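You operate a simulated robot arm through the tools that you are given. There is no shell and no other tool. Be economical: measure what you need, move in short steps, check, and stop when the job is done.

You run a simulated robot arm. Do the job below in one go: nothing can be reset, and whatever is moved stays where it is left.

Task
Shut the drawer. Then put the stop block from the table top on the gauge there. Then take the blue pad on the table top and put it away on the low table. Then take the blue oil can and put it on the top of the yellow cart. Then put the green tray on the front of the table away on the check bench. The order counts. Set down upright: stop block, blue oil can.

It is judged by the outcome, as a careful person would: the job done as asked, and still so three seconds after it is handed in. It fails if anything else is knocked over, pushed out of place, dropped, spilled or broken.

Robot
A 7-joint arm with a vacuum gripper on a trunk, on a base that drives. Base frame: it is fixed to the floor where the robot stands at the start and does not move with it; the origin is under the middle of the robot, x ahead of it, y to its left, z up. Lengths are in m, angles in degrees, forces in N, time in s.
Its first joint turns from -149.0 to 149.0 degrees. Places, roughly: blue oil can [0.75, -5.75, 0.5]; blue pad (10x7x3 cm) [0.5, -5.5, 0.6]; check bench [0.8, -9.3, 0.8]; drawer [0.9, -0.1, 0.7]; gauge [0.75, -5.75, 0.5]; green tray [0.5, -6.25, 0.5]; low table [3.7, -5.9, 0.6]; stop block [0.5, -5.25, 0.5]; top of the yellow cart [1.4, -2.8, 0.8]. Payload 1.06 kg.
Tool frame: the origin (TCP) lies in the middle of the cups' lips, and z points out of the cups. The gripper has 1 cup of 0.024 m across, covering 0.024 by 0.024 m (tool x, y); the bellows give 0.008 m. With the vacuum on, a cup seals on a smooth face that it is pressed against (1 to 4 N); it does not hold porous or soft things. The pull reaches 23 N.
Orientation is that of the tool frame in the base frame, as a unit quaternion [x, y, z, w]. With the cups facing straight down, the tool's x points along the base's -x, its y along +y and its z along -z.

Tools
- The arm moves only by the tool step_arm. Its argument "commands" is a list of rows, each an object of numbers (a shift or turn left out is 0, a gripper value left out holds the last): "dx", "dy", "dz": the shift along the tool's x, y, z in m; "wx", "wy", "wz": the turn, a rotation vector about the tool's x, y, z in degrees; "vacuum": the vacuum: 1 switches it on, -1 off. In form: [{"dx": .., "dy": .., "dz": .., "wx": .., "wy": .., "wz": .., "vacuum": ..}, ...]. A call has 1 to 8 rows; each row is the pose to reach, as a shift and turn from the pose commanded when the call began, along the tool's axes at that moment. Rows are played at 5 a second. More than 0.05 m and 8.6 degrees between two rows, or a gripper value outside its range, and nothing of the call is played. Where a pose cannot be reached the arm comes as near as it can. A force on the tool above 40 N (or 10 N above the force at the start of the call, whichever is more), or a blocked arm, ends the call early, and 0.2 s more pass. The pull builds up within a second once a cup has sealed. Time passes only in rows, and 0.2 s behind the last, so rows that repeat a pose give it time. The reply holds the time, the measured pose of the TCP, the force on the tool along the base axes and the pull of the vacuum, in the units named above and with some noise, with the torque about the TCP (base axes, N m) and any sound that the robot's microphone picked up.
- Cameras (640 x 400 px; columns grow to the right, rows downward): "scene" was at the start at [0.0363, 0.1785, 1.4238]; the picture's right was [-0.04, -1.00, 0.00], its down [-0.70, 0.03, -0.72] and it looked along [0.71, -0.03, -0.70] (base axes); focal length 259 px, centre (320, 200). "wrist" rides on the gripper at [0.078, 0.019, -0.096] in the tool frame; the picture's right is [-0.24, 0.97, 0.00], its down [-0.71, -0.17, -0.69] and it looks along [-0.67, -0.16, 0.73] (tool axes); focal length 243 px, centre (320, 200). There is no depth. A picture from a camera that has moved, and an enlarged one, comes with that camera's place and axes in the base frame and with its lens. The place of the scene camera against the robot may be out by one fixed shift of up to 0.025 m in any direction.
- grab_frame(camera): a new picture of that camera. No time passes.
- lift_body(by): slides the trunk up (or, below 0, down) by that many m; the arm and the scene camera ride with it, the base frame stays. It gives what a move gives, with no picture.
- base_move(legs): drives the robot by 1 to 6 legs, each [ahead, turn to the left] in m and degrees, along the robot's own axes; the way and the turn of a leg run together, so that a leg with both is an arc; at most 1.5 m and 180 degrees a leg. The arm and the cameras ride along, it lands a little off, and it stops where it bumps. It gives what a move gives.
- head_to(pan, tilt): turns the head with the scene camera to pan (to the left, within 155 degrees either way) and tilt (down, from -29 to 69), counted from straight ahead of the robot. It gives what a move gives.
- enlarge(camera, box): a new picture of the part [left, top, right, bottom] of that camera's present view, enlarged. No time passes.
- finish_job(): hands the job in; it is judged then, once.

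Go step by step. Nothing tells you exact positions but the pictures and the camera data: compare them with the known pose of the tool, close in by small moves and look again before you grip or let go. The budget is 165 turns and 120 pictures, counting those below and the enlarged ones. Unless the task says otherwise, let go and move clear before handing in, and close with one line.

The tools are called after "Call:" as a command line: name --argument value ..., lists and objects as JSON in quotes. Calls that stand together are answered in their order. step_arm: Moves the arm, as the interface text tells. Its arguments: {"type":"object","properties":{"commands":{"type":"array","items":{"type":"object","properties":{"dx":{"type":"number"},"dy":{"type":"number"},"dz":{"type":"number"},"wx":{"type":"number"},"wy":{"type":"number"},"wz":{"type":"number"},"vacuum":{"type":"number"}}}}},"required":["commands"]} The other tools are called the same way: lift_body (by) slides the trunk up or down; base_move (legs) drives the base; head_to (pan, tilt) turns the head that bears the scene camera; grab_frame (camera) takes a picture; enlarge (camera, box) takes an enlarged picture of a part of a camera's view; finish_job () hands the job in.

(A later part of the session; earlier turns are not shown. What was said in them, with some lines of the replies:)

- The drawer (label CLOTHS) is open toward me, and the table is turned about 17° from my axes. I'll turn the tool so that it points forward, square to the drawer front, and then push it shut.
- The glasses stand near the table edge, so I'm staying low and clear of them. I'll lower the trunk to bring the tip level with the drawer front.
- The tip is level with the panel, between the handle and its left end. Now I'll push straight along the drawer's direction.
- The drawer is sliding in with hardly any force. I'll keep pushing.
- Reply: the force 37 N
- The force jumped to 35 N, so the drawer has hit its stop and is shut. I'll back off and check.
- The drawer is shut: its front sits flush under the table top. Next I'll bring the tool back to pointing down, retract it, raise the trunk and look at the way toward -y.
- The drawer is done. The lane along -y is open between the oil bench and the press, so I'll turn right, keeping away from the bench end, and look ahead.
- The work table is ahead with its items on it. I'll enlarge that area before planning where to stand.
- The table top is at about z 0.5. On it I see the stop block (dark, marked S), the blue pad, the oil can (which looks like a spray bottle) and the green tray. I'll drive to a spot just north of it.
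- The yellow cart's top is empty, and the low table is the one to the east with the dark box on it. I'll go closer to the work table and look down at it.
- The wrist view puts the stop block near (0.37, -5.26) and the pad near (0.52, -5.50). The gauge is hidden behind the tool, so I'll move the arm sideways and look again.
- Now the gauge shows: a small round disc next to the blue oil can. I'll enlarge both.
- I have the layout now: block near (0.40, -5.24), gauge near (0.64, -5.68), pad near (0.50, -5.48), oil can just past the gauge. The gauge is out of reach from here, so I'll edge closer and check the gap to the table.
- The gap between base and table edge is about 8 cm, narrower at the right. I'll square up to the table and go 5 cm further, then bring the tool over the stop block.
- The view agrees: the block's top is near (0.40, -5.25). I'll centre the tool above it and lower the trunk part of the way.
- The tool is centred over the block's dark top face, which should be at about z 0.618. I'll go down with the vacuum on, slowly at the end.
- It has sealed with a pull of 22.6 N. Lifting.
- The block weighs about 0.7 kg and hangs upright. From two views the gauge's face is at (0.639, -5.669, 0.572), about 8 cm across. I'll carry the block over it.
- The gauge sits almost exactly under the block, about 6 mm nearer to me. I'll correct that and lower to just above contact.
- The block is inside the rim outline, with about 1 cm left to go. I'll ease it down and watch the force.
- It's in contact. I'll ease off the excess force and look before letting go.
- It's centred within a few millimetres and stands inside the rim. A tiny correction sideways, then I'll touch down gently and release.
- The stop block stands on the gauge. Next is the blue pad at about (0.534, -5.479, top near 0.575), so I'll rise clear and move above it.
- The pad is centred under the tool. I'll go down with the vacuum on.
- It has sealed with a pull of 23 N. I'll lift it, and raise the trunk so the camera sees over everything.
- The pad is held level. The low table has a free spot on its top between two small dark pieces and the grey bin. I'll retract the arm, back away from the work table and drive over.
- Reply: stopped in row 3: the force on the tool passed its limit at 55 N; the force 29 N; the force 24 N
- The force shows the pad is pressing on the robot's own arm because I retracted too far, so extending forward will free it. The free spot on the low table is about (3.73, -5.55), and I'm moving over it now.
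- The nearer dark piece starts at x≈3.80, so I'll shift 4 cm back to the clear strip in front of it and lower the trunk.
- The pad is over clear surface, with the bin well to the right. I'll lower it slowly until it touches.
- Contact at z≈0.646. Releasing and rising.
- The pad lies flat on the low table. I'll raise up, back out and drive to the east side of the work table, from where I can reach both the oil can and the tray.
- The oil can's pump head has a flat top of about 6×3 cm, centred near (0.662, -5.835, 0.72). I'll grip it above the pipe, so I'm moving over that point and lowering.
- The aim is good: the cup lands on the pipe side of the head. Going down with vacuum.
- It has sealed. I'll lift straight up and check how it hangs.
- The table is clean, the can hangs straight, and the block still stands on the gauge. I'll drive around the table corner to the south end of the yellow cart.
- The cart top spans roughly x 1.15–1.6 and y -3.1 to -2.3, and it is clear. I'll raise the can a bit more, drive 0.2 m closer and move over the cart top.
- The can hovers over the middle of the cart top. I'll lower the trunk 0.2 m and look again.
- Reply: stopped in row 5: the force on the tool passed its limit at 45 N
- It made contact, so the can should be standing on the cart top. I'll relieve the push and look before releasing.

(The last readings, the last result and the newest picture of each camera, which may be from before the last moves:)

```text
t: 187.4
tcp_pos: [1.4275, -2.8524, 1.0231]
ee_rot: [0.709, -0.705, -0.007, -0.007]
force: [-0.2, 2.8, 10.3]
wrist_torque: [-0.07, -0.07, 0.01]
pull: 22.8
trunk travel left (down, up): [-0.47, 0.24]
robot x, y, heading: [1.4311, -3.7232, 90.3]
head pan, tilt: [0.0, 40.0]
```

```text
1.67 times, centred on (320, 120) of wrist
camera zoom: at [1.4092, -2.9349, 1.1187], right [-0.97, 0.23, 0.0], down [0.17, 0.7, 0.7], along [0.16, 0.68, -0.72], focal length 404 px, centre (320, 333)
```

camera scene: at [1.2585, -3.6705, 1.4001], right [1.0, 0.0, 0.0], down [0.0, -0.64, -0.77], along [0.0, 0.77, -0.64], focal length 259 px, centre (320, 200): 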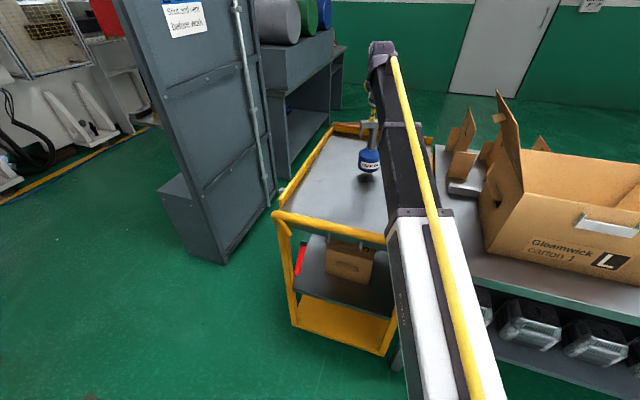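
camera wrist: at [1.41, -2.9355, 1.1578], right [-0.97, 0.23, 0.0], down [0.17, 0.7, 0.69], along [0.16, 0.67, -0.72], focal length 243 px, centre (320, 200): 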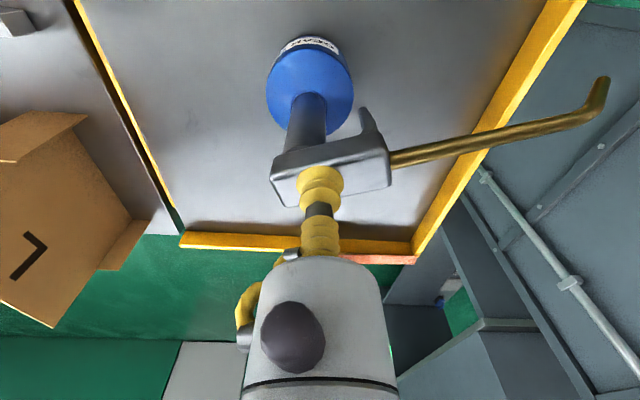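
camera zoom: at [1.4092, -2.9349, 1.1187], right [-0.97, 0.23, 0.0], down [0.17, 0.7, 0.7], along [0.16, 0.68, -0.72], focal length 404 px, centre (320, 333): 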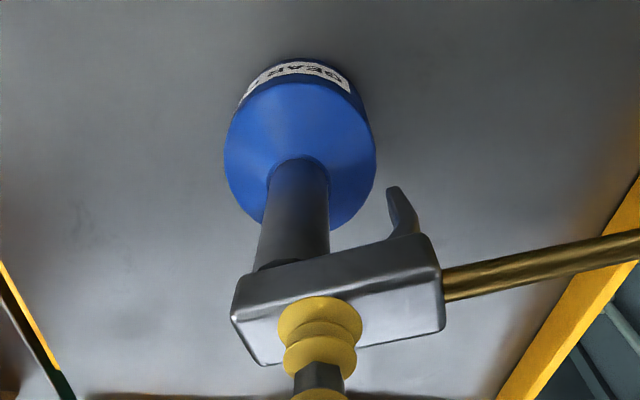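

Call:
step_arm --commands '[{"dz": -0.002}, {"dz": -0.002}, {"dz": -0.002, "vacuum": -1}, {"dz": -0.002}, {"dz": -0.002}, {"dz": -0.006}, {"dz": -0.02}, {"dz": -0.06}]'

Call:
enlarge --camera "scene" --box '[320, 90, 440, 210]'

Call:
grab_frame --camera "wrist"

```text
t: 189.2
tcp_pos: [1.4269, -2.8518, 1.0819]
ee_rot: [0.709, -0.705, -0.007, -0.006]
force: [-0.1, -0.3, 0.1]
wrist_torque: [-0.01, 0.02, 0.01]
pull: 0.1
trunk travel left (down, up): [-0.47, 0.24]
robot x, y, heading: [1.4293, -3.7222, 90.4]
head pan, tilt: [0.0, 40.0]
```

```text
3.33 times, centred on (380, 150) of scene
camera zoom: at [1.2585, -3.6705, 1.4], right [1.0, 0.0, 0.0], down [0.0, -0.64, -0.77], along [0.0, 0.77, -0.64], focal length 863 px, centre (120, 367)
```

zoom: 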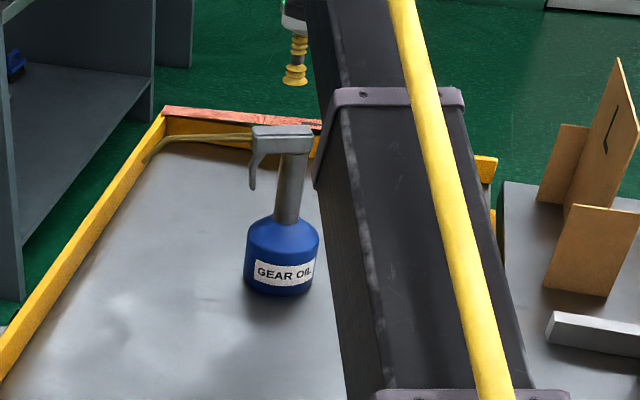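

```text
47 pictures are left
camera wrist: at [1.4094, -2.9335, 1.1776], right [-0.97, 0.23, 0.0], down [0.17, 0.7, 0.7], along [0.16, 0.68, -0.72], focal length 243 px, centre (320, 200)
```

wrist: 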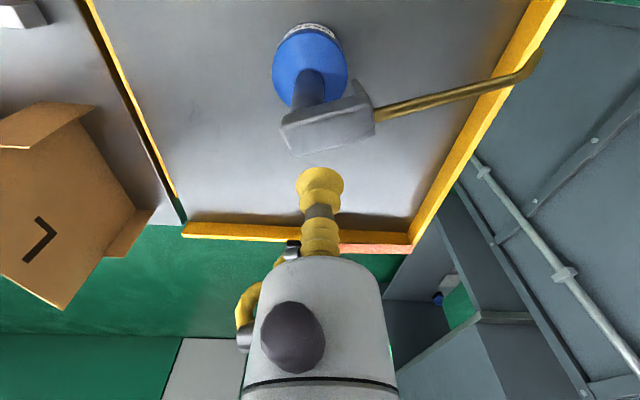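

The oil can stands upright on the cart. I'll rise, back out and return to the east side of the work table for the green tray.

Call:
lift_body --by 0.2

Call:
base_move --legs '[[-0.5, 0], [0, -154.8], [0.87, 0], [0, -46], [1.2, 0], [0, -87.6]]'

Call:
head_to --pan 0 --tilt 55

Call:
grab_frame --camera "wrist"

Call:
grab_frame --camera "scene"

```text
t: 191.4
tcp_pos: [1.4281, -2.8523, 1.2825]
ee_rot: [0.709, -0.705, -0.006, -0.006]
force: [-0.4, 0.2, -0.2]
wrist_torque: [0.01, -0.02, 0.02]
pull: 0.0
trunk travel left (down, up): [-0.67, 0.04]
robot x, y, heading: [1.431, -3.7237, 90.4]
head pan, tilt: [0.0, 40.0]
```

```text
t: 216.4
tcp_pos: [0.5313, -5.8361, 1.2829]
ee_rot: [0.987, -0.162, -0.009, -0.002]
force: [-0.6, 0.7, -0.1]
wrist_torque: [0.02, 0.03, 0.01]
pull: 0.1
trunk travel left (down, up): [-0.67, 0.04]
robot x, y, heading: [1.3525, -6.1147, 161.1]
head pan, tilt: [0.0, 40.0]
```

```text
t: 217.2
tcp_pos: [0.5308, -5.8351, 1.2819]
ee_rot: [0.987, -0.162, -0.009, -0.002]
force: [0.8, -0.7, 0.0]
wrist_torque: [0.01, -0.01, 0.01]
pull: 0.0
trunk travel left (down, up): [-0.67, 0.04]
robot x, y, heading: [1.3535, -6.1159, 160.9]
head pan, tilt: [0.0, 55.0]
```

```text
46 pictures are left
camera wrist: at [0.601, -5.8805, 1.3776], right [-0.53, -0.85, 0.0], down [-0.6, 0.38, 0.7], along [-0.59, 0.37, -0.72], focal length 243 px, centre (320, 200)
```

wrist: 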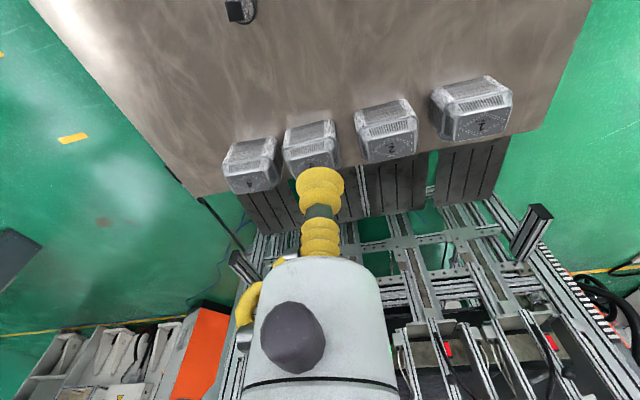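

```text
45 pictures are left
camera scene: at [1.2729, -6.2574, 1.5795], right [0.32, 0.95, 0.0], down [0.78, -0.26, -0.57], along [-0.54, 0.18, -0.82], focal length 259 px, centre (320, 200)
```

scene: 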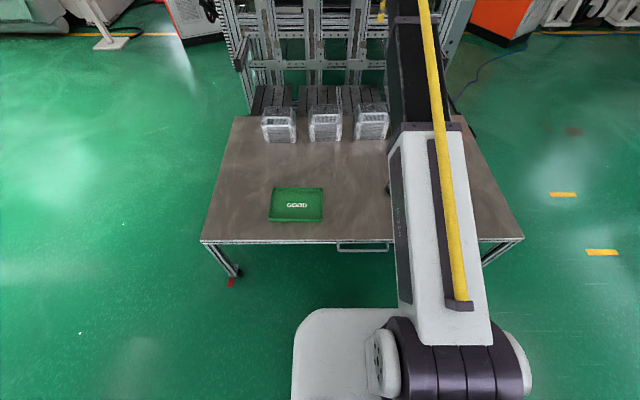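

Tray centre is about (0.595, -6.16). I'll back up a little so the arm works well stretched out with the wide tray, then move over it.

Call:
base_move --legs '[[-0.08, 0]]'

Call:
step_arm --commands '[{"dx": 0.012, "dy": 0.041}, {"dx": 0.025, "dy": 0.082}, {"dx": 0.037, "dy": 0.123}, {"dx": 0.05, "dy": 0.165}, {"dx": 0.062, "dy": 0.206}, {"dx": 0.074, "dy": 0.247}, {"dx": 0.0865, "dy": 0.288}, {"dx": 0.0865, "dy": 0.288}]'

Call:
lift_body --by -0.5

Call:
grab_frame --camera "wrist"

```text
t: 218.3
tcp_pos: [0.6086, -5.8622, 1.2839]
ee_rot: [0.987, -0.162, -0.009, -0.002]
force: [-0.6, -0.2, 0.2]
wrist_torque: [-0.01, 0.01, 0.0]
pull: 0.1
trunk travel left (down, up): [-0.67, 0.04]
robot x, y, heading: [1.43, -6.1401, 161.1]
head pan, tilt: [0.0, 55.0]
```

```text
t: 220.1
tcp_pos: [0.5974, -6.1602, 1.2812]
ee_rot: [0.987, -0.163, -0.008, -0.003]
force: [0.4, 0.5, -0.6]
wrist_torque: [-0.03, -0.03, -0.02]
pull: 0.0
trunk travel left (down, up): [-0.67, 0.04]
robot x, y, heading: [1.4271, -6.1441, 161.7]
head pan, tilt: [0.0, 55.0]
```

```text
refused: -0.5 is not a number from -0.4 to 0.4
```

```text
44 pictures are left
camera wrist: at [0.6675, -6.2058, 1.3763], right [-0.53, -0.85, 0.0], down [-0.6, 0.38, 0.7], along [-0.59, 0.37, -0.72], focal length 243 px, centre (320, 200)
```

wrist: 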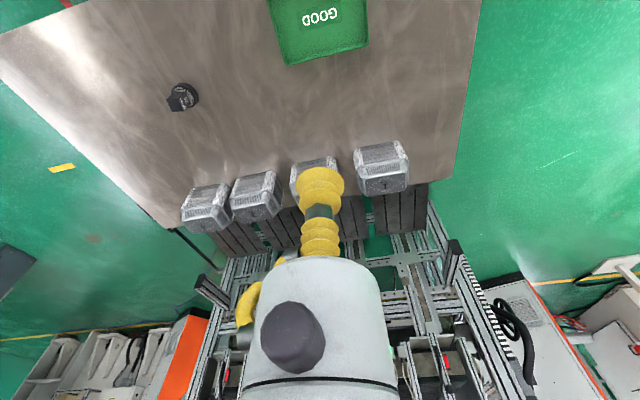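

Call:
lift_body --by -0.4

Call:
lift_body --by -0.1

Call:
grab_frame --camera "wrist"

```text
t: 223.9
tcp_pos: [0.5985, -6.1602, 0.8812]
ee_rot: [0.987, -0.162, -0.008, -0.001]
force: [0.1, -0.2, 1.0]
wrist_torque: [0.01, -0.02, -0.01]
pull: 0.0
trunk travel left (down, up): [-0.27, 0.44]
robot x, y, heading: [1.4305, -6.1428, 161.5]
head pan, tilt: [0.0, 55.0]
```

```text
t: 225.2
tcp_pos: [0.598, -6.1617, 0.7813]
ee_rot: [0.987, -0.162, -0.009, -0.001]
force: [0.0, 0.5, -0.5]
wrist_torque: [0.0, 0.0, 0.02]
pull: 0.1
trunk travel left (down, up): [-0.17, 0.54]
robot x, y, heading: [1.4286, -6.1417, 161.2]
head pan, tilt: [0.0, 55.0]
```

```text
43 pictures are left
camera wrist: at [0.6676, -6.2054, 0.8763], right [-0.53, -0.85, 0.0], down [-0.6, 0.38, 0.7], along [-0.59, 0.37, -0.72], focal length 243 px, centre (320, 200)
```

wrist: 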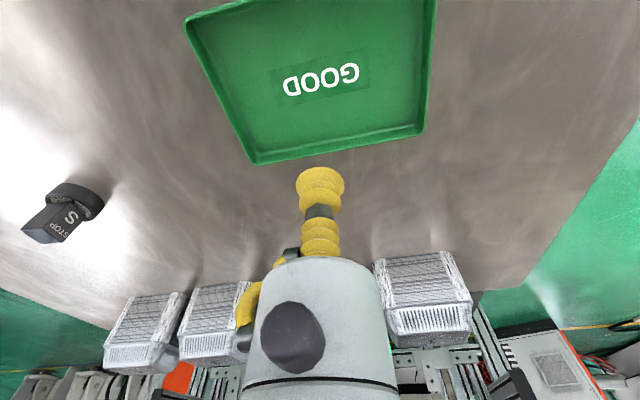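

The tray's floor is smooth plastic with a printed label. I'll shift 2 cm to its centre and go down with vacuum.

Call:
step_arm --commands '[{"dx": -0.018, "dy": 0.008, "dz": 0.04}, {"dx": -0.018, "dy": 0.008, "dz": 0.09}, {"dx": -0.018, "dy": 0.008, "dz": 0.14}, {"dx": -0.018, "dy": 0.008, "dz": 0.18}, {"dx": -0.018, "dy": 0.008, "dz": 0.2, "vacuum": 1}, {"dx": -0.018, "dy": 0.008, "dz": 0.21}, {"dx": -0.018, "dy": 0.008, "dz": 0.216}]'

Call:
grab_frame --camera "wrist"

```text
t: 226.8
tcp_pos: [0.5747, -6.1613, 0.5648]
ee_rot: [0.987, -0.162, -0.008, -0.001]
force: [0.3, 0.5, -0.3]
wrist_torque: [0.02, 0.02, -0.01]
pull: 0.0
trunk travel left (down, up): [-0.17, 0.54]
robot x, y, heading: [1.4312, -6.146, 161.3]
head pan, tilt: [0.0, 55.0]
```

```text
42 pictures are left
camera wrist: at [0.6442, -6.2055, 0.6603], right [-0.53, -0.85, 0.0], down [-0.6, 0.38, 0.7], along [-0.59, 0.37, -0.72], focal length 243 px, centre (320, 200)
```

wrist: 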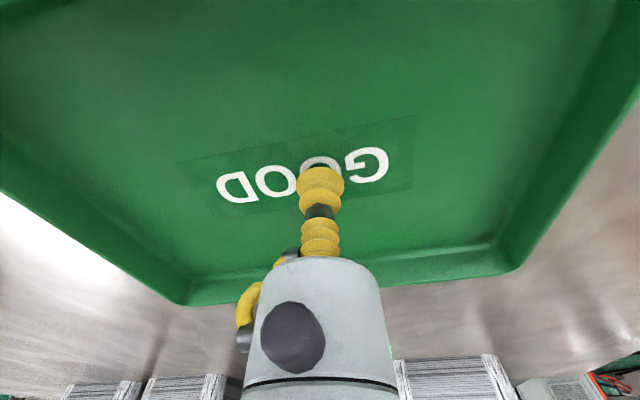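

Call:
step_arm --commands '[{"dz": 0.004}, {"dz": 0.007}, {"dz": 0.01}, {"dz": 0.013}, {"dz": 0.014}, {"dz": 0.014}]'

```text
t: 228.2
tcp_pos: [0.5756, -6.1604, 0.5526]
ee_rot: [0.987, -0.161, -0.009, -0.001]
force: [-2.0, 0.8, 15.4]
wrist_torque: [-0.04, -0.12, 0.03]
pull: 22.4
trunk travel left (down, up): [-0.17, 0.54]
robot x, y, heading: [1.4294, -6.1394, 161.5]
head pan, tilt: [0.0, 55.0]
```

It has sealed. I'll lift a little with the arm, then with the trunk.

Call:
step_arm --commands '[{"dz": -0.005}, {"dz": -0.015}, {"dz": -0.03}, {"dz": -0.05}, {"dz": -0.05}]'

Call:
lift_body --by 0.4

Call:
grab_frame --camera "wrist"

Call:
head_to --pan 90 --tilt 15

Call:
grab_frame --camera "scene"

```text
t: 229.4
tcp_pos: [0.5746, -6.1606, 0.6009]
ee_rot: [0.987, -0.162, -0.008, -0.003]
force: [0.2, 0.5, -3.3]
wrist_torque: [-0.03, 0.02, -0.02]
pull: 22.8
trunk travel left (down, up): [-0.17, 0.54]
robot x, y, heading: [1.4276, -6.1419, 161.2]
head pan, tilt: [0.0, 55.0]
```

```text
t: 233.3
tcp_pos: [0.5747, -6.1604, 1.0006]
ee_rot: [0.987, -0.162, -0.009, -0.003]
force: [0.1, -0.5, -3.0]
wrist_torque: [-0.07, 0.01, 0.02]
pull: 23.5
trunk travel left (down, up): [-0.57, 0.14]
robot x, y, heading: [1.4324, -6.1441, 161.2]
head pan, tilt: [0.0, 55.0]
```

```text
41 pictures are left
camera wrist: at [0.6445, -6.2059, 1.0956], right [-0.53, -0.85, 0.0], down [-0.61, 0.38, 0.7], along [-0.59, 0.37, -0.72], focal length 243 px, centre (320, 200)
```

wrist: 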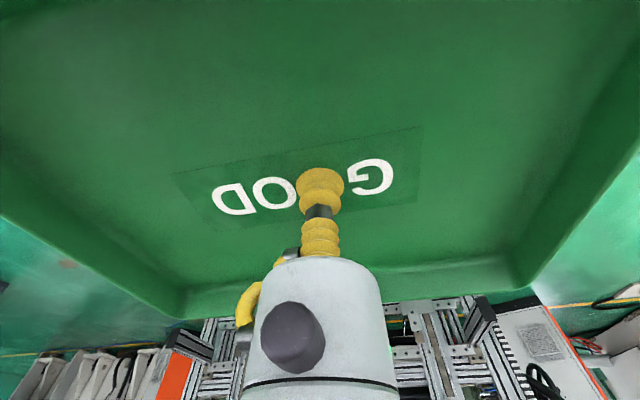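

```text
t: 234.9
tcp_pos: [0.5746, -6.1614, 1.0]
ee_rot: [0.987, -0.161, -0.008, -0.003]
force: [0.4, 0.4, -3.0]
wrist_torque: [-0.01, 0.0, 0.0]
pull: 23.1
trunk travel left (down, up): [-0.57, 0.14]
robot x, y, heading: [1.4315, -6.1398, 161.4]
head pan, tilt: [90.0, 15.0]
```

```text
40 pictures are left
camera scene: at [1.3875, -6.395, 1.5396], right [-0.95, 0.32, 0.0], down [0.08, 0.25, -0.97], along [-0.31, -0.91, -0.26], focal length 259 px, centre (320, 200)
```

scene: 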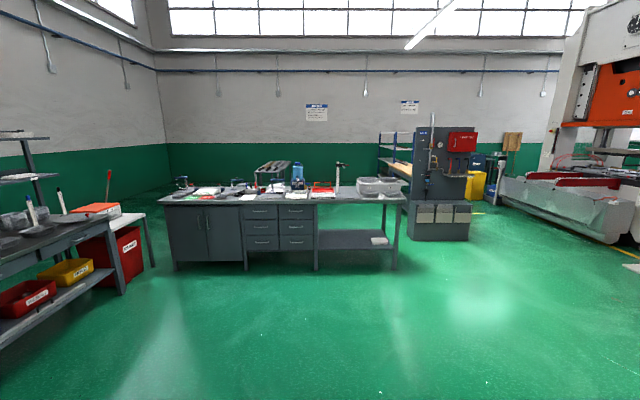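

The check bench is the grey one ahead with the drawers. I'll enlarge it to find a free spot.

Call:
enlarge --camera "scene" --box '[150, 150, 420, 280]'

```text
2.37 times, centred on (285, 215) of scene
camera zoom: at [1.3875, -6.395, 1.5396], right [-0.95, 0.32, 0.0], down [0.08, 0.25, -0.97], along [-0.31, -0.91, -0.26], focal length 614 px, centre (403, 164)
```

zoom: 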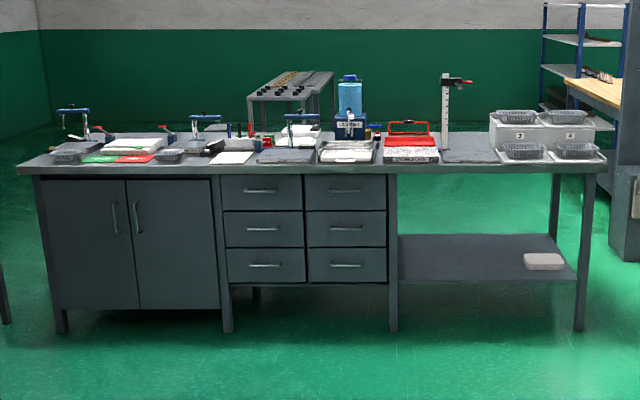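

The bench top is busy, so I need a closer look. I'll raise the tray, back off and drive to about 1 m in front of it.

Call:
lift_body --by 0.14

Call:
base_move --legs '[[-0.3, 0], [0, 93], [0.9, 0], [0.8, 0]]'

Call:
head_to --pan 0 --tilt 35

Call:
grab_frame --camera "scene"

Call:
enlarge --camera "scene" --box '[0, 100, 320, 300]'

Call:
enlarge --camera "scene" --box '[320, 100, 640, 300]'

```text
t: 236.6
tcp_pos: [0.5744, -6.1611, 1.1396]
ee_rot: [0.987, -0.162, -0.008, -0.002]
force: [-0.9, 0.5, -3.1]
wrist_torque: [-0.02, 0.02, 0.03]
pull: 22.6
trunk travel left (down, up): [-0.71, 0.0]
robot x, y, heading: [1.4305, -6.1452, 161.5]
head pan, tilt: [90.0, 15.0]
```

```text
t: 250.7
tcp_pos: [1.2959, -8.7107, 1.1398]
ee_rot: [0.798, 0.602, -0.007, 0.005]
force: [-0.1, 0.2, -2.5]
wrist_torque: [0.01, -0.04, 0.03]
pull: 23.2
trunk travel left (down, up): [-0.71, 0.0]
robot x, y, heading: [1.2379, -7.8587, -106.4]
head pan, tilt: [90.0, 15.0]
```

```text
t: 252.4
tcp_pos: [1.2948, -8.7105, 1.1395]
ee_rot: [0.799, 0.602, -0.007, 0.004]
force: [-0.8, -0.2, -2.9]
wrist_torque: [0.02, -0.02, -0.01]
pull: 22.8
trunk travel left (down, up): [-0.71, 0.0]
robot x, y, heading: [1.239, -7.8555, -106.1]
head pan, tilt: [0.0, 35.0]
```

```text
38 pictures are left
camera scene: at [1.3884, -7.9339, 1.6476], right [-0.96, 0.28, 0.0], down [0.16, 0.55, -0.82], along [-0.23, -0.79, -0.57], focal length 259 px, centre (320, 200)
```

scene: 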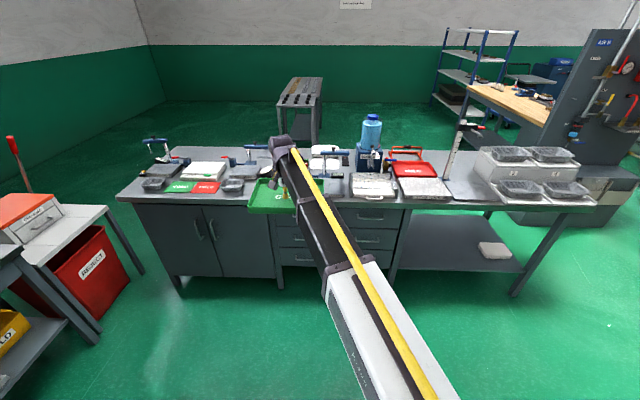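

```text
2.00 times, centred on (160, 200) of scene
camera zoom: at [1.3884, -7.9339, 1.6476], right [-0.96, 0.28, 0.0], down [0.16, 0.55, -0.82], along [-0.23, -0.79, -0.57], focal length 518 px, centre (640, 200)
```

zoom: 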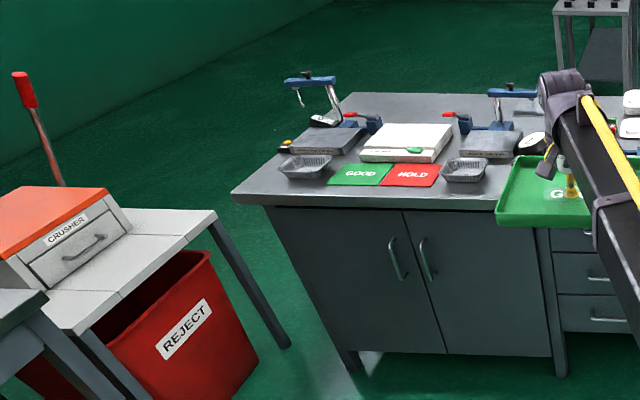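

```text
2.00 times, centred on (480, 200) of scene
camera zoom: at [1.3884, -7.9339, 1.6476], right [-0.96, 0.28, 0.0], down [0.16, 0.55, -0.82], along [-0.23, -0.79, -0.57], focal length 518 px, centre (0, 200)
```

zoom: 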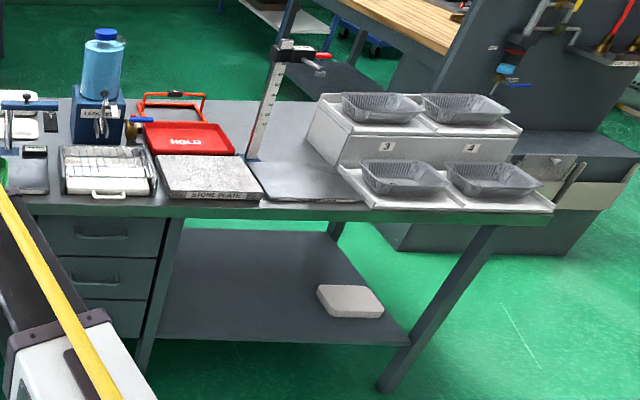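

The bench's left part has a green "GOOD" mat next to a red "HOLD" mat, between small baskets. I'll lift the tray higher to clear everything, then go closer to that end and look down at the bench top.

Call:
step_arm --commands '[{"dz": -0.04}, {"dz": -0.08}, {"dz": -0.12}, {"dz": -0.16}]'

Call:
base_move --legs '[[0, 46], [0.62, 0], [0, -20]]'

Call:
head_to --pan -25 --tilt 45

Call:
grab_frame --camera "scene"

```text
t: 253.4
tcp_pos: [1.2966, -8.708, 1.2999]
ee_rot: [0.799, 0.601, -0.007, 0.005]
force: [0.0, 0.8, -2.6]
wrist_torque: [-0.02, 0.0, 0.0]
pull: 23.1
trunk travel left (down, up): [-0.71, 0.0]
robot x, y, heading: [1.2373, -7.8552, -106.1]
head pan, tilt: [0.0, 35.0]
```

```text
t: 260.1
tcp_pos: [2.0156, -9.1063, 1.2996]
ee_rot: [0.628, 0.778, -0.006, 0.007]
force: [0.4, -0.3, -3.2]
wrist_torque: [-0.01, -0.03, -0.02]
pull: 23.1
trunk travel left (down, up): [-0.71, 0.0]
robot x, y, heading: [1.5628, -8.3842, -77.7]
head pan, tilt: [0.0, 35.0]
```

```text
t: 261.0
tcp_pos: [2.0164, -9.1047, 1.2996]
ee_rot: [0.628, 0.778, -0.007, 0.006]
force: [0.6, -0.2, -2.7]
wrist_torque: [-0.02, -0.02, 0.02]
pull: 23.0
trunk travel left (down, up): [-0.71, 0.0]
robot x, y, heading: [1.56, -8.3842, -78.2]
head pan, tilt: [-25.0, 45.0]
```

```text
35 pictures are left
camera scene: at [1.7012, -8.3709, 1.6328], right [-0.97, 0.22, 0.0], down [0.16, 0.69, -0.71], along [-0.16, -0.69, -0.71], focal length 259 px, centre (320, 200)
```

scene: 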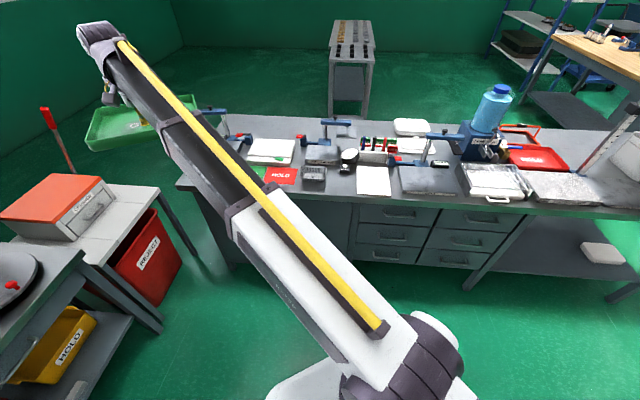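

Call:
enlarge --camera "scene" --box '[220, 100, 460, 240]'

Call:
head_to --pan -60 --tilt 40

Call:
grab_frame --camera "scene"

```text
2.67 times, centred on (340, 170) of scene
camera zoom: at [1.7012, -8.3709, 1.6328], right [-0.97, 0.22, 0.0], down [0.16, 0.69, -0.71], along [-0.16, -0.69, -0.71], focal length 691 px, centre (267, 280)
```

zoom: 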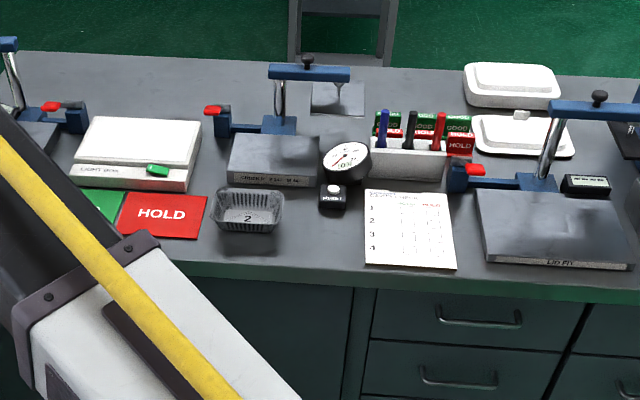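

```text
t: 262.0
tcp_pos: [2.0166, -9.1055, 1.2997]
ee_rot: [0.628, 0.778, -0.007, 0.006]
force: [0.7, -0.1, -2.0]
wrist_torque: [0.0, -0.01, -0.01]
pull: 23.0
trunk travel left (down, up): [-0.71, 0.0]
robot x, y, heading: [1.5623, -8.3854, -78.2]
head pan, tilt: [-60.0, 40.0]
```

```text
33 pictures are left
camera scene: at [1.6562, -8.3487, 1.6401], right [-0.67, 0.74, 0.0], down [0.48, 0.43, -0.77], along [-0.57, -0.51, -0.64], focal length 259 px, centre (320, 200)
```

scene: 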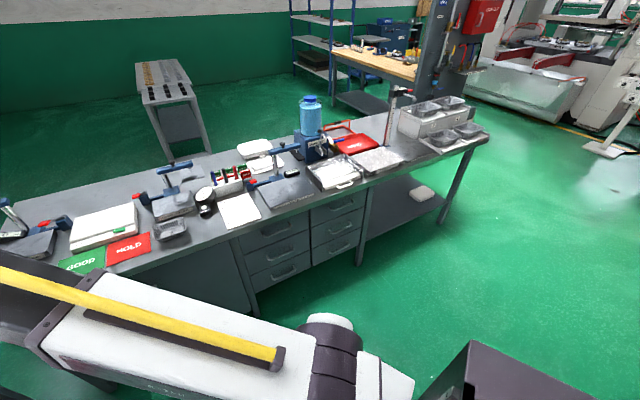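

Call:
enlarge --camera "scene" --box '[290, 80, 500, 220]'

Call:
enlarge --camera "scene" --box '[0, 140, 300, 300]'

```text
2.86 times, centred on (395, 150) of scene
camera zoom: at [1.6562, -8.3487, 1.6401], right [-0.67, 0.74, 0.0], down [0.48, 0.43, -0.77], along [-0.57, -0.51, -0.64], focal length 740 px, centre (106, 343)
```

zoom: 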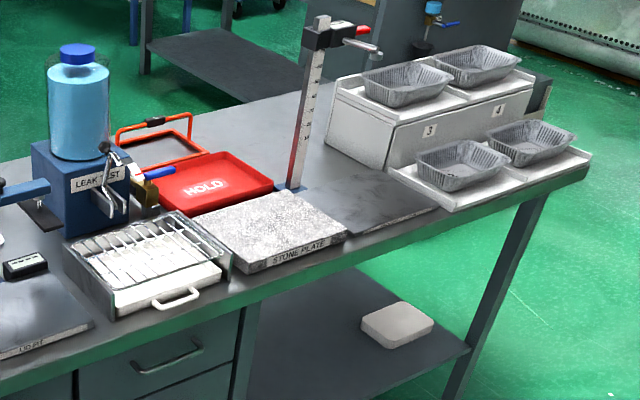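

```text
2.13 times, centred on (150, 220) of scene
camera zoom: at [1.6562, -8.3487, 1.6401], right [-0.67, 0.74, 0.0], down [0.48, 0.43, -0.77], along [-0.57, -0.51, -0.64], focal length 552 px, centre (683, 157)
```

zoom: 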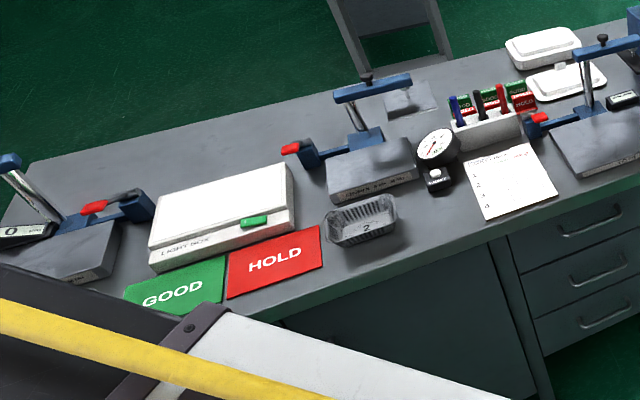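

The strip along the back of the bench, behind the light box, is clear: about 0.4 m deep around (1.66, -9.70). I'll move in squarely to the bench with the tray held above everything.

Call:
base_move --legs '[[0, 15], [0.26, 0], [0, -45]]'

Call:
head_to --pan 0 --tilt 50

Call:
grab_frame --camera "scene"

```text
t: 266.8
tcp_pos: [1.7152, -9.4647, 1.3002]
ee_rot: [0.807, 0.591, -0.008, 0.006]
force: [-0.1, 0.9, -3.6]
wrist_torque: [0.02, -0.02, 0.03]
pull: 22.9
trunk travel left (down, up): [-0.71, 0.0]
robot x, y, heading: [1.6789, -8.6112, -107.6]
head pan, tilt: [-60.0, 40.0]
```

```text
t: 268.1
tcp_pos: [1.7146, -9.4648, 1.2997]
ee_rot: [0.807, 0.59, -0.008, 0.005]
force: [-0.7, -0.4, -3.0]
wrist_torque: [0.0, -0.03, 0.0]
pull: 22.8
trunk travel left (down, up): [-0.71, 0.0]
robot x, y, heading: [1.6797, -8.6144, -107.8]
head pan, tilt: [0.0, 50.0]
```

```text
30 pictures are left
camera scene: at [1.8319, -8.6826, 1.6259], right [-0.95, 0.3, 0.0], down [0.23, 0.73, -0.64], along [-0.2, -0.61, -0.77], focal length 259 px, centre (320, 200)
```

scene: 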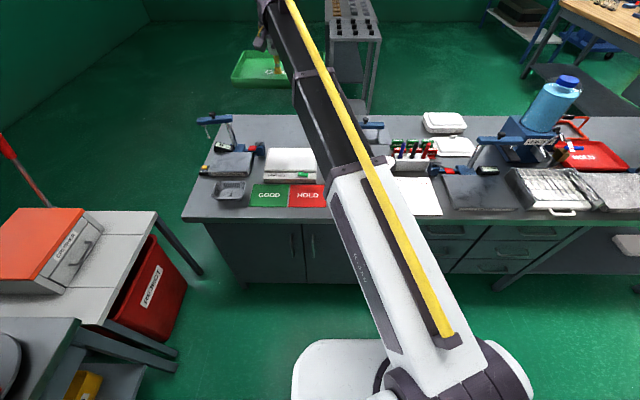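

The bench top is at about z 0.8. I'll aim the tray at about (1.61, -9.80), behind the light box and between the two clamps. I need to stand further left for that, so I'm side-stepping.

Call:
base_move --legs '[[-0.08, 0], [0, 50], [0.25, 0], [0, -50], [0.1, 0]]'

Call:
head_to --pan 0 --tilt 69

Call:
grab_frame --camera "scene"

```text
t: 275.9
tcp_pos: [1.8289, -9.6988, 1.2989]
ee_rot: [0.811, 0.585, -0.007, 0.004]
force: [-0.4, -0.3, -3.8]
wrist_torque: [0.03, -0.07, -0.03]
pull: 22.7
trunk travel left (down, up): [-0.71, 0.0]
robot x, y, heading: [1.8047, -8.8435, -108.6]
head pan, tilt: [0.0, 50.0]
```

```text
t: 276.7
tcp_pos: [1.83, -9.6967, 1.3001]
ee_rot: [0.811, 0.585, -0.007, 0.005]
force: [0.5, 0.5, -3.6]
wrist_torque: [0.0, -0.06, 0.01]
pull: 23.0
trunk travel left (down, up): [-0.71, 0.0]
robot x, y, heading: [1.8068, -8.8482, -108.5]
head pan, tilt: [0.0, 68.8]
```

```text
29 pictures are left
camera scene: at [1.9654, -8.8976, 1.604], right [-0.95, 0.32, 0.0], down [0.29, 0.88, -0.36], along [-0.11, -0.34, -0.93], focal length 259 px, centre (320, 200)
```

scene: 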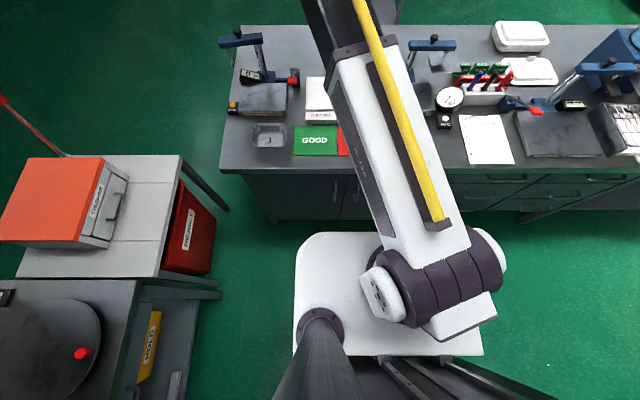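

The bench edge is still about 10 cm ahead of the base. I'll go 5 cm forward and move the tray to hover over the free back strip at about (1.64, -9.81).

Call:
base_move --legs '[[0.05, 0]]'

Call:
step_arm --commands '[{"dx": -0.028, "dy": -0.036}, {"dx": -0.057, "dy": -0.072}, {"dx": -0.085, "dy": -0.108}, {"dx": -0.1135, "dy": -0.145}, {"dx": -0.1135, "dy": -0.145}]'

Call:
head_to --pan 8 --tilt 50

Call:
grab_frame --camera "scene"

Call:
grab_frame --camera "wrist"

```text
t: 277.6
tcp_pos: [1.8142, -9.7473, 1.2989]
ee_rot: [0.811, 0.585, -0.008, 0.004]
force: [0.3, -0.5, -2.6]
wrist_torque: [0.03, -0.05, 0.05]
pull: 22.7
trunk travel left (down, up): [-0.71, 0.0]
robot x, y, heading: [1.7947, -8.8932, -108.5]
head pan, tilt: [0.0, 68.8]
```

```text
t: 278.8
tcp_pos: [1.6402, -9.8095, 1.3042]
ee_rot: [0.811, 0.585, -0.007, 0.003]
force: [-0.2, 0.9, -2.6]
wrist_torque: [-0.01, 0.0, -0.01]
pull: 22.9
trunk travel left (down, up): [-0.71, 0.0]
robot x, y, heading: [1.7898, -8.8905, -108.5]
head pan, tilt: [0.0, 68.8]
```

```text
t: 279.6
tcp_pos: [1.6396, -9.8094, 1.304]
ee_rot: [0.811, 0.584, -0.008, 0.005]
force: [-0.5, -0.2, -3.3]
wrist_torque: [0.03, -0.02, -0.01]
pull: 22.6
trunk travel left (down, up): [-0.71, 0.0]
robot x, y, heading: [1.7916, -8.8949, -108.6]
head pan, tilt: [8.0, 50.0]
```

```text
28 pictures are left
camera scene: at [1.9529, -8.9686, 1.6258], right [-0.98, 0.18, 0.0], down [0.14, 0.75, -0.64], along [-0.12, -0.63, -0.77], focal length 259 px, centre (320, 200)
```

scene: 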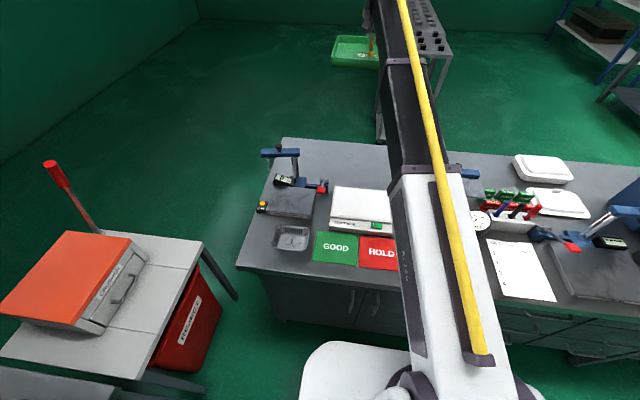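

```text
27 pictures are left
camera wrist: at [1.6829, -9.7406, 1.3991], right [0.85, -0.53, 0.0], down [-0.38, -0.61, 0.7], along [-0.37, -0.59, -0.72], focal length 243 px, centre (320, 200)
```

wrist: 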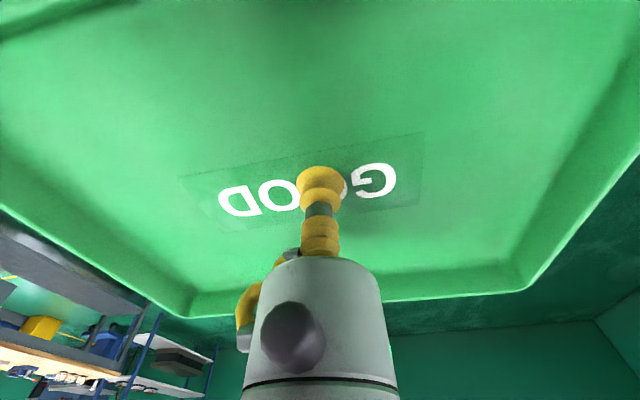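

Over the strip the margins are about 7 cm to the light box and 7 cm to the back edge, and both clamps are well to the sides. Lowering.

Call:
lift_body --by -0.36

Call:
grab_frame --camera "scene"

Call:
enlarge --camera "wrist" --box '[0, 0, 640, 400]'

```text
t: 283.1
tcp_pos: [1.6389, -9.8095, 0.9439]
ee_rot: [0.812, 0.584, -0.008, 0.005]
force: [0.3, -0.6, -3.9]
wrist_torque: [-0.01, -0.04, -0.01]
pull: 23.2
trunk travel left (down, up): [-0.35, 0.36]
robot x, y, heading: [1.7914, -8.8929, -108.5]
head pan, tilt: [8.0, 50.0]
```

```text
26 pictures are left
camera scene: at [1.9529, -8.9685, 1.2659], right [-0.98, 0.18, 0.0], down [0.14, 0.75, -0.64], along [-0.12, -0.63, -0.77], focal length 259 px, centre (320, 200)
```

scene: 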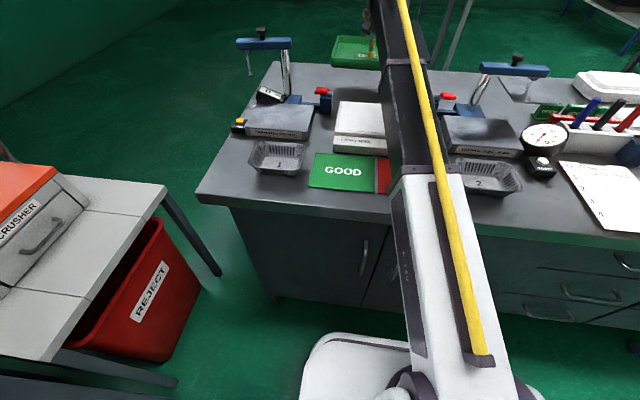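

```text
1.00 times, centred on (320, 200) of wrist (not enlarged: the box is as wide or as high as the picture)
camera zoom: at [1.6829, -9.7405, 1.0391], right [0.85, -0.53, 0.0], down [-0.38, -0.61, 0.7], along [-0.37, -0.59, -0.72], focal length 243 px, centre (320, 200)
```

zoom: 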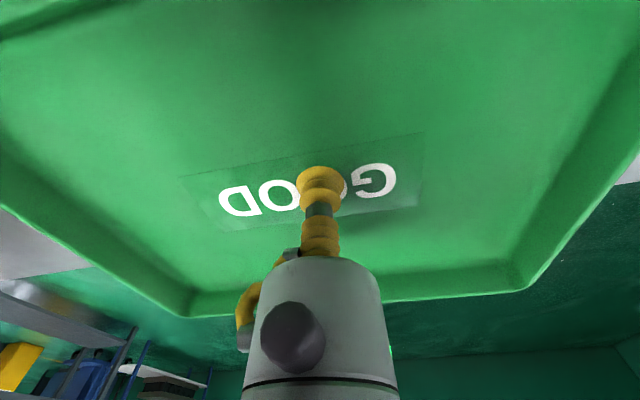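

All clear around the tray. I'll lower it slowly with the arm until it touches the bench.

Call:
step_arm --commands '[{"dz": 0.02}, {"dz": 0.04}, {"dz": 0.055}, {"dz": 0.065}, {"dz": 0.075}, {"dz": 0.083}, {"dz": 0.09}]'

Call:
enlarge --camera "scene" --box '[220, 20, 500, 200]'

```text
t: 284.7
tcp_pos: [1.6388, -9.8102, 0.8565]
ee_rot: [0.811, 0.585, -0.009, 0.006]
force: [0.7, -5.5, 14.0]
wrist_torque: [0.16, 0.06, -0.01]
pull: 22.6
trunk travel left (down, up): [-0.35, 0.36]
robot x, y, heading: [1.7958, -8.8938, -108.6]
head pan, tilt: [8.0, 50.0]
```

```text
2.22 times, centred on (360, 110) of scene
camera zoom: at [1.9532, -8.9673, 1.2664], right [-0.98, 0.18, 0.0], down [0.14, 0.75, -0.64], along [-0.12, -0.63, -0.77], focal length 576 px, centre (231, 400)
```

zoom: 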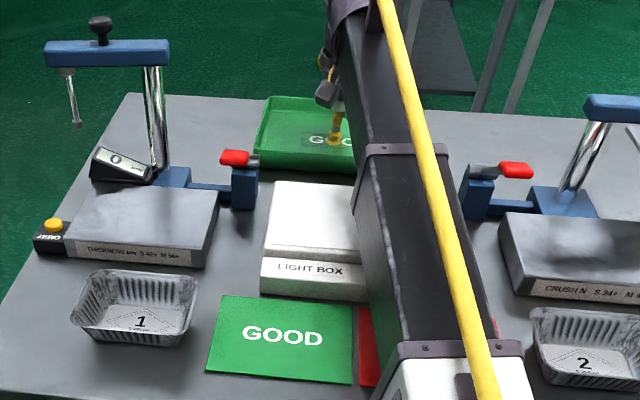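

It touched at z≈0.857, so the bench is higher than I assumed, which puts the tray too close to the back edge. There's plenty of room in front, so I'll lift slightly, bring it 5 cm toward me and set it down again.

Call:
step_arm --commands '[{"dz": -0.015}, {"dz": -0.03}, {"dz": -0.03, "dx": 0.025}, {"dz": -0.03, "dx": 0.05}, {"dz": -0.03, "dx": 0.05}]'

Call:
enlarge --camera "scene" --box '[220, 20, 500, 200]'

```text
t: 285.9
tcp_pos: [1.6562, -9.7638, 0.883]
ee_rot: [0.811, 0.584, -0.008, 0.004]
force: [-0.7, 0.4, -2.2]
wrist_torque: [0.03, -0.05, -0.01]
pull: 23.1
trunk travel left (down, up): [-0.35, 0.36]
robot x, y, heading: [1.7924, -8.893, -108.4]
head pan, tilt: [8.0, 50.0]
```

```text
2.22 times, centred on (360, 110) of scene
camera zoom: at [1.9529, -8.9684, 1.2659], right [-0.98, 0.18, 0.0], down [0.14, 0.75, -0.64], along [-0.12, -0.63, -0.77], focal length 576 px, centre (231, 400)
```

zoom: 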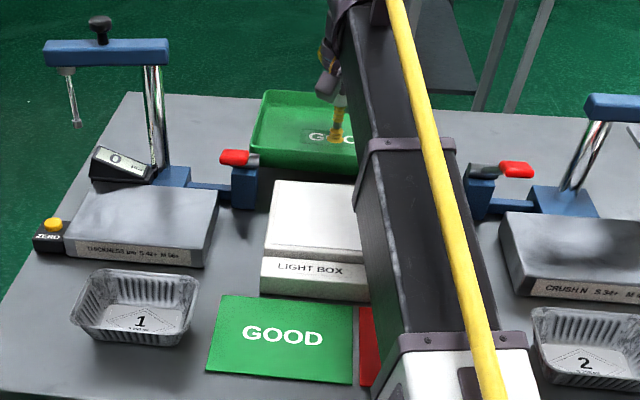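

Call:
step_arm --commands '[{"dy": -0.012}, {"dy": -0.015, "dz": 0.012}, {"dy": -0.015, "dz": 0.02}, {"dy": -0.015, "dz": 0.025}, {"dy": -0.015, "dz": 0.0275}, {"dy": -0.015, "dz": 0.0275}]'

Call:
enlarge --camera "scene" --box '[270, 40, 430, 140]'

```text
t: 287.3
tcp_pos: [1.639, -9.7584, 0.8563]
ee_rot: [0.81, 0.586, -0.007, 0.004]
force: [-0.1, -0.5, 1.5]
wrist_torque: [0.12, 0.01, -0.02]
pull: 22.6
trunk travel left (down, up): [-0.35, 0.36]
robot x, y, heading: [1.7983, -8.8902, -108.4]
head pan, tilt: [8.0, 50.0]
```

```text
4.00 times, centred on (350, 90) of scene
camera zoom: at [1.9531, -8.9681, 1.266], right [-0.98, 0.18, 0.0], down [0.14, 0.75, -0.64], along [-0.12, -0.63, -0.77], focal length 1036 px, centre (200, 640)
```

zoom: 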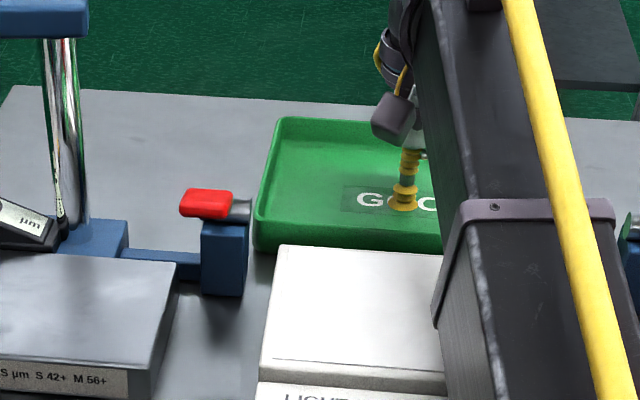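

The tray rests on the bench, clear of the lever, the light box and the back edge. Releasing.

Call:
step_arm --commands '[{"dz": 0.0015}, {"dz": 0.0015, "vacuum": -1}, {}, {}, {}, {"dz": -0.006}, {"dz": -0.03}, {"dz": -0.07}]'

Call:
grab_frame --camera "wrist"

Call:
lift_body --by 0.33

Call:
enlarge --camera "scene" --box '[220, 100, 480, 270]'

```text
t: 289.1
tcp_pos: [1.6385, -9.7562, 0.9273]
ee_rot: [0.811, 0.585, -0.007, 0.004]
force: [-0.2, 0.1, -0.2]
wrist_torque: [-0.01, 0.01, 0.02]
pull: 0.1
trunk travel left (down, up): [-0.35, 0.36]
robot x, y, heading: [1.7902, -8.8956, -108.6]
head pan, tilt: [8.0, 50.0]
```

```text
21 pictures are left
camera wrist: at [1.6831, -9.688, 1.0216], right [0.85, -0.53, 0.0], down [-0.38, -0.61, 0.7], along [-0.37, -0.59, -0.72], focal length 243 px, centre (320, 200)
```

wrist: 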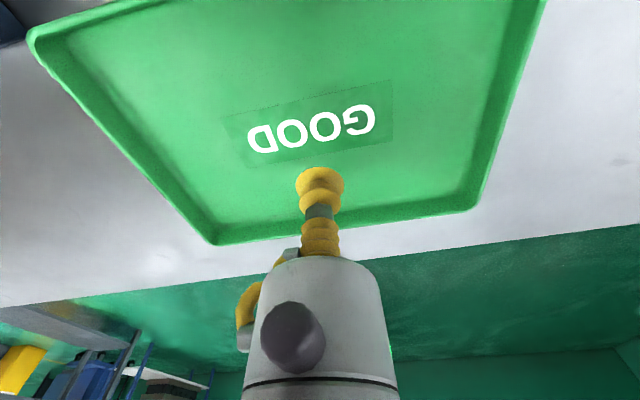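

```text
t: 292.4
tcp_pos: [1.6399, -9.7558, 1.2571]
ee_rot: [0.811, 0.584, -0.008, 0.004]
force: [-0.4, -0.5, -0.3]
wrist_torque: [-0.02, 0.0, 0.0]
pull: 0.1
trunk travel left (down, up): [-0.68, 0.03]
robot x, y, heading: [1.7904, -8.8904, -108.3]
head pan, tilt: [8.0, 50.0]
```

```text
2.35 times, centred on (350, 185) of scene
camera zoom: at [1.953, -8.9683, 1.5959], right [-0.98, 0.18, 0.0], down [0.14, 0.75, -0.64], along [-0.12, -0.63, -0.77], focal length 609 px, centre (249, 235)
```

zoom: 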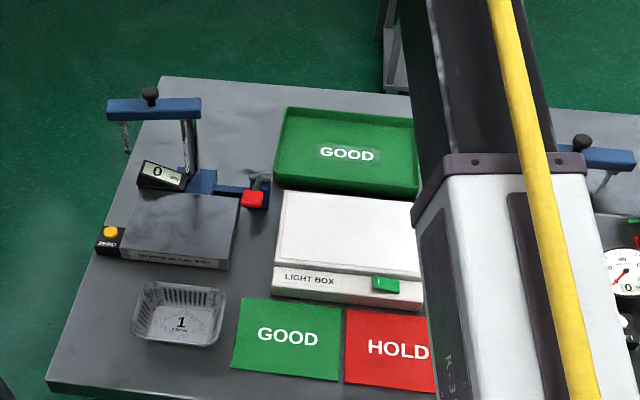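

The tray lies flat on the check bench with nothing disturbed. I'll back the robot away and hand the job in.

Call:
base_move --legs '[[-0.5, 0]]'

Call:
grab_frame --camera "scene"

```text
t: 295.4
tcp_pos: [1.8083, -9.2738, 1.257]
ee_rot: [0.808, 0.589, -0.007, 0.004]
force: [-1.0, 0.7, -0.7]
wrist_torque: [0.0, 0.0, 0.0]
pull: 0.1
trunk travel left (down, up): [-0.68, 0.03]
robot x, y, heading: [1.9533, -8.4054, -107.9]
head pan, tilt: [8.0, 50.0]
```

```text
19 pictures are left
camera scene: at [2.113, -8.4822, 1.5959], right [-0.98, 0.17, 0.0], down [0.13, 0.75, -0.64], along [-0.11, -0.63, -0.77], focal length 259 px, centre (320, 200)
```

scene: 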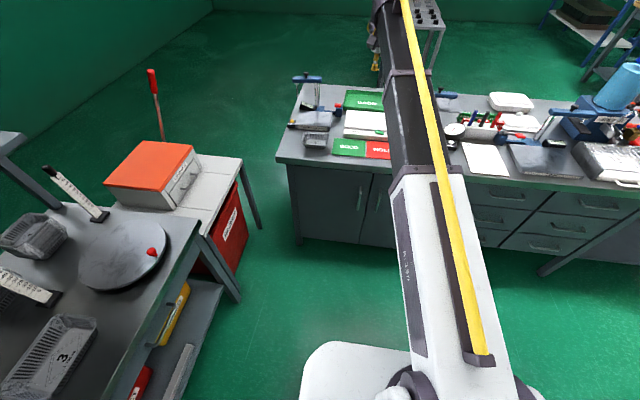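

The robot is clear and everything is in place, so I'm handing the job in.

Call:
finish_job

```text
The job is handed in.
```

All five steps are done in the order asked: the drawer is shut, the stop block stands upright on the gauge, and the blue pad is on the low table. The oil can stands upright on top of the yellow cart, and the green tray is on the check bench, at the back behind the light box.
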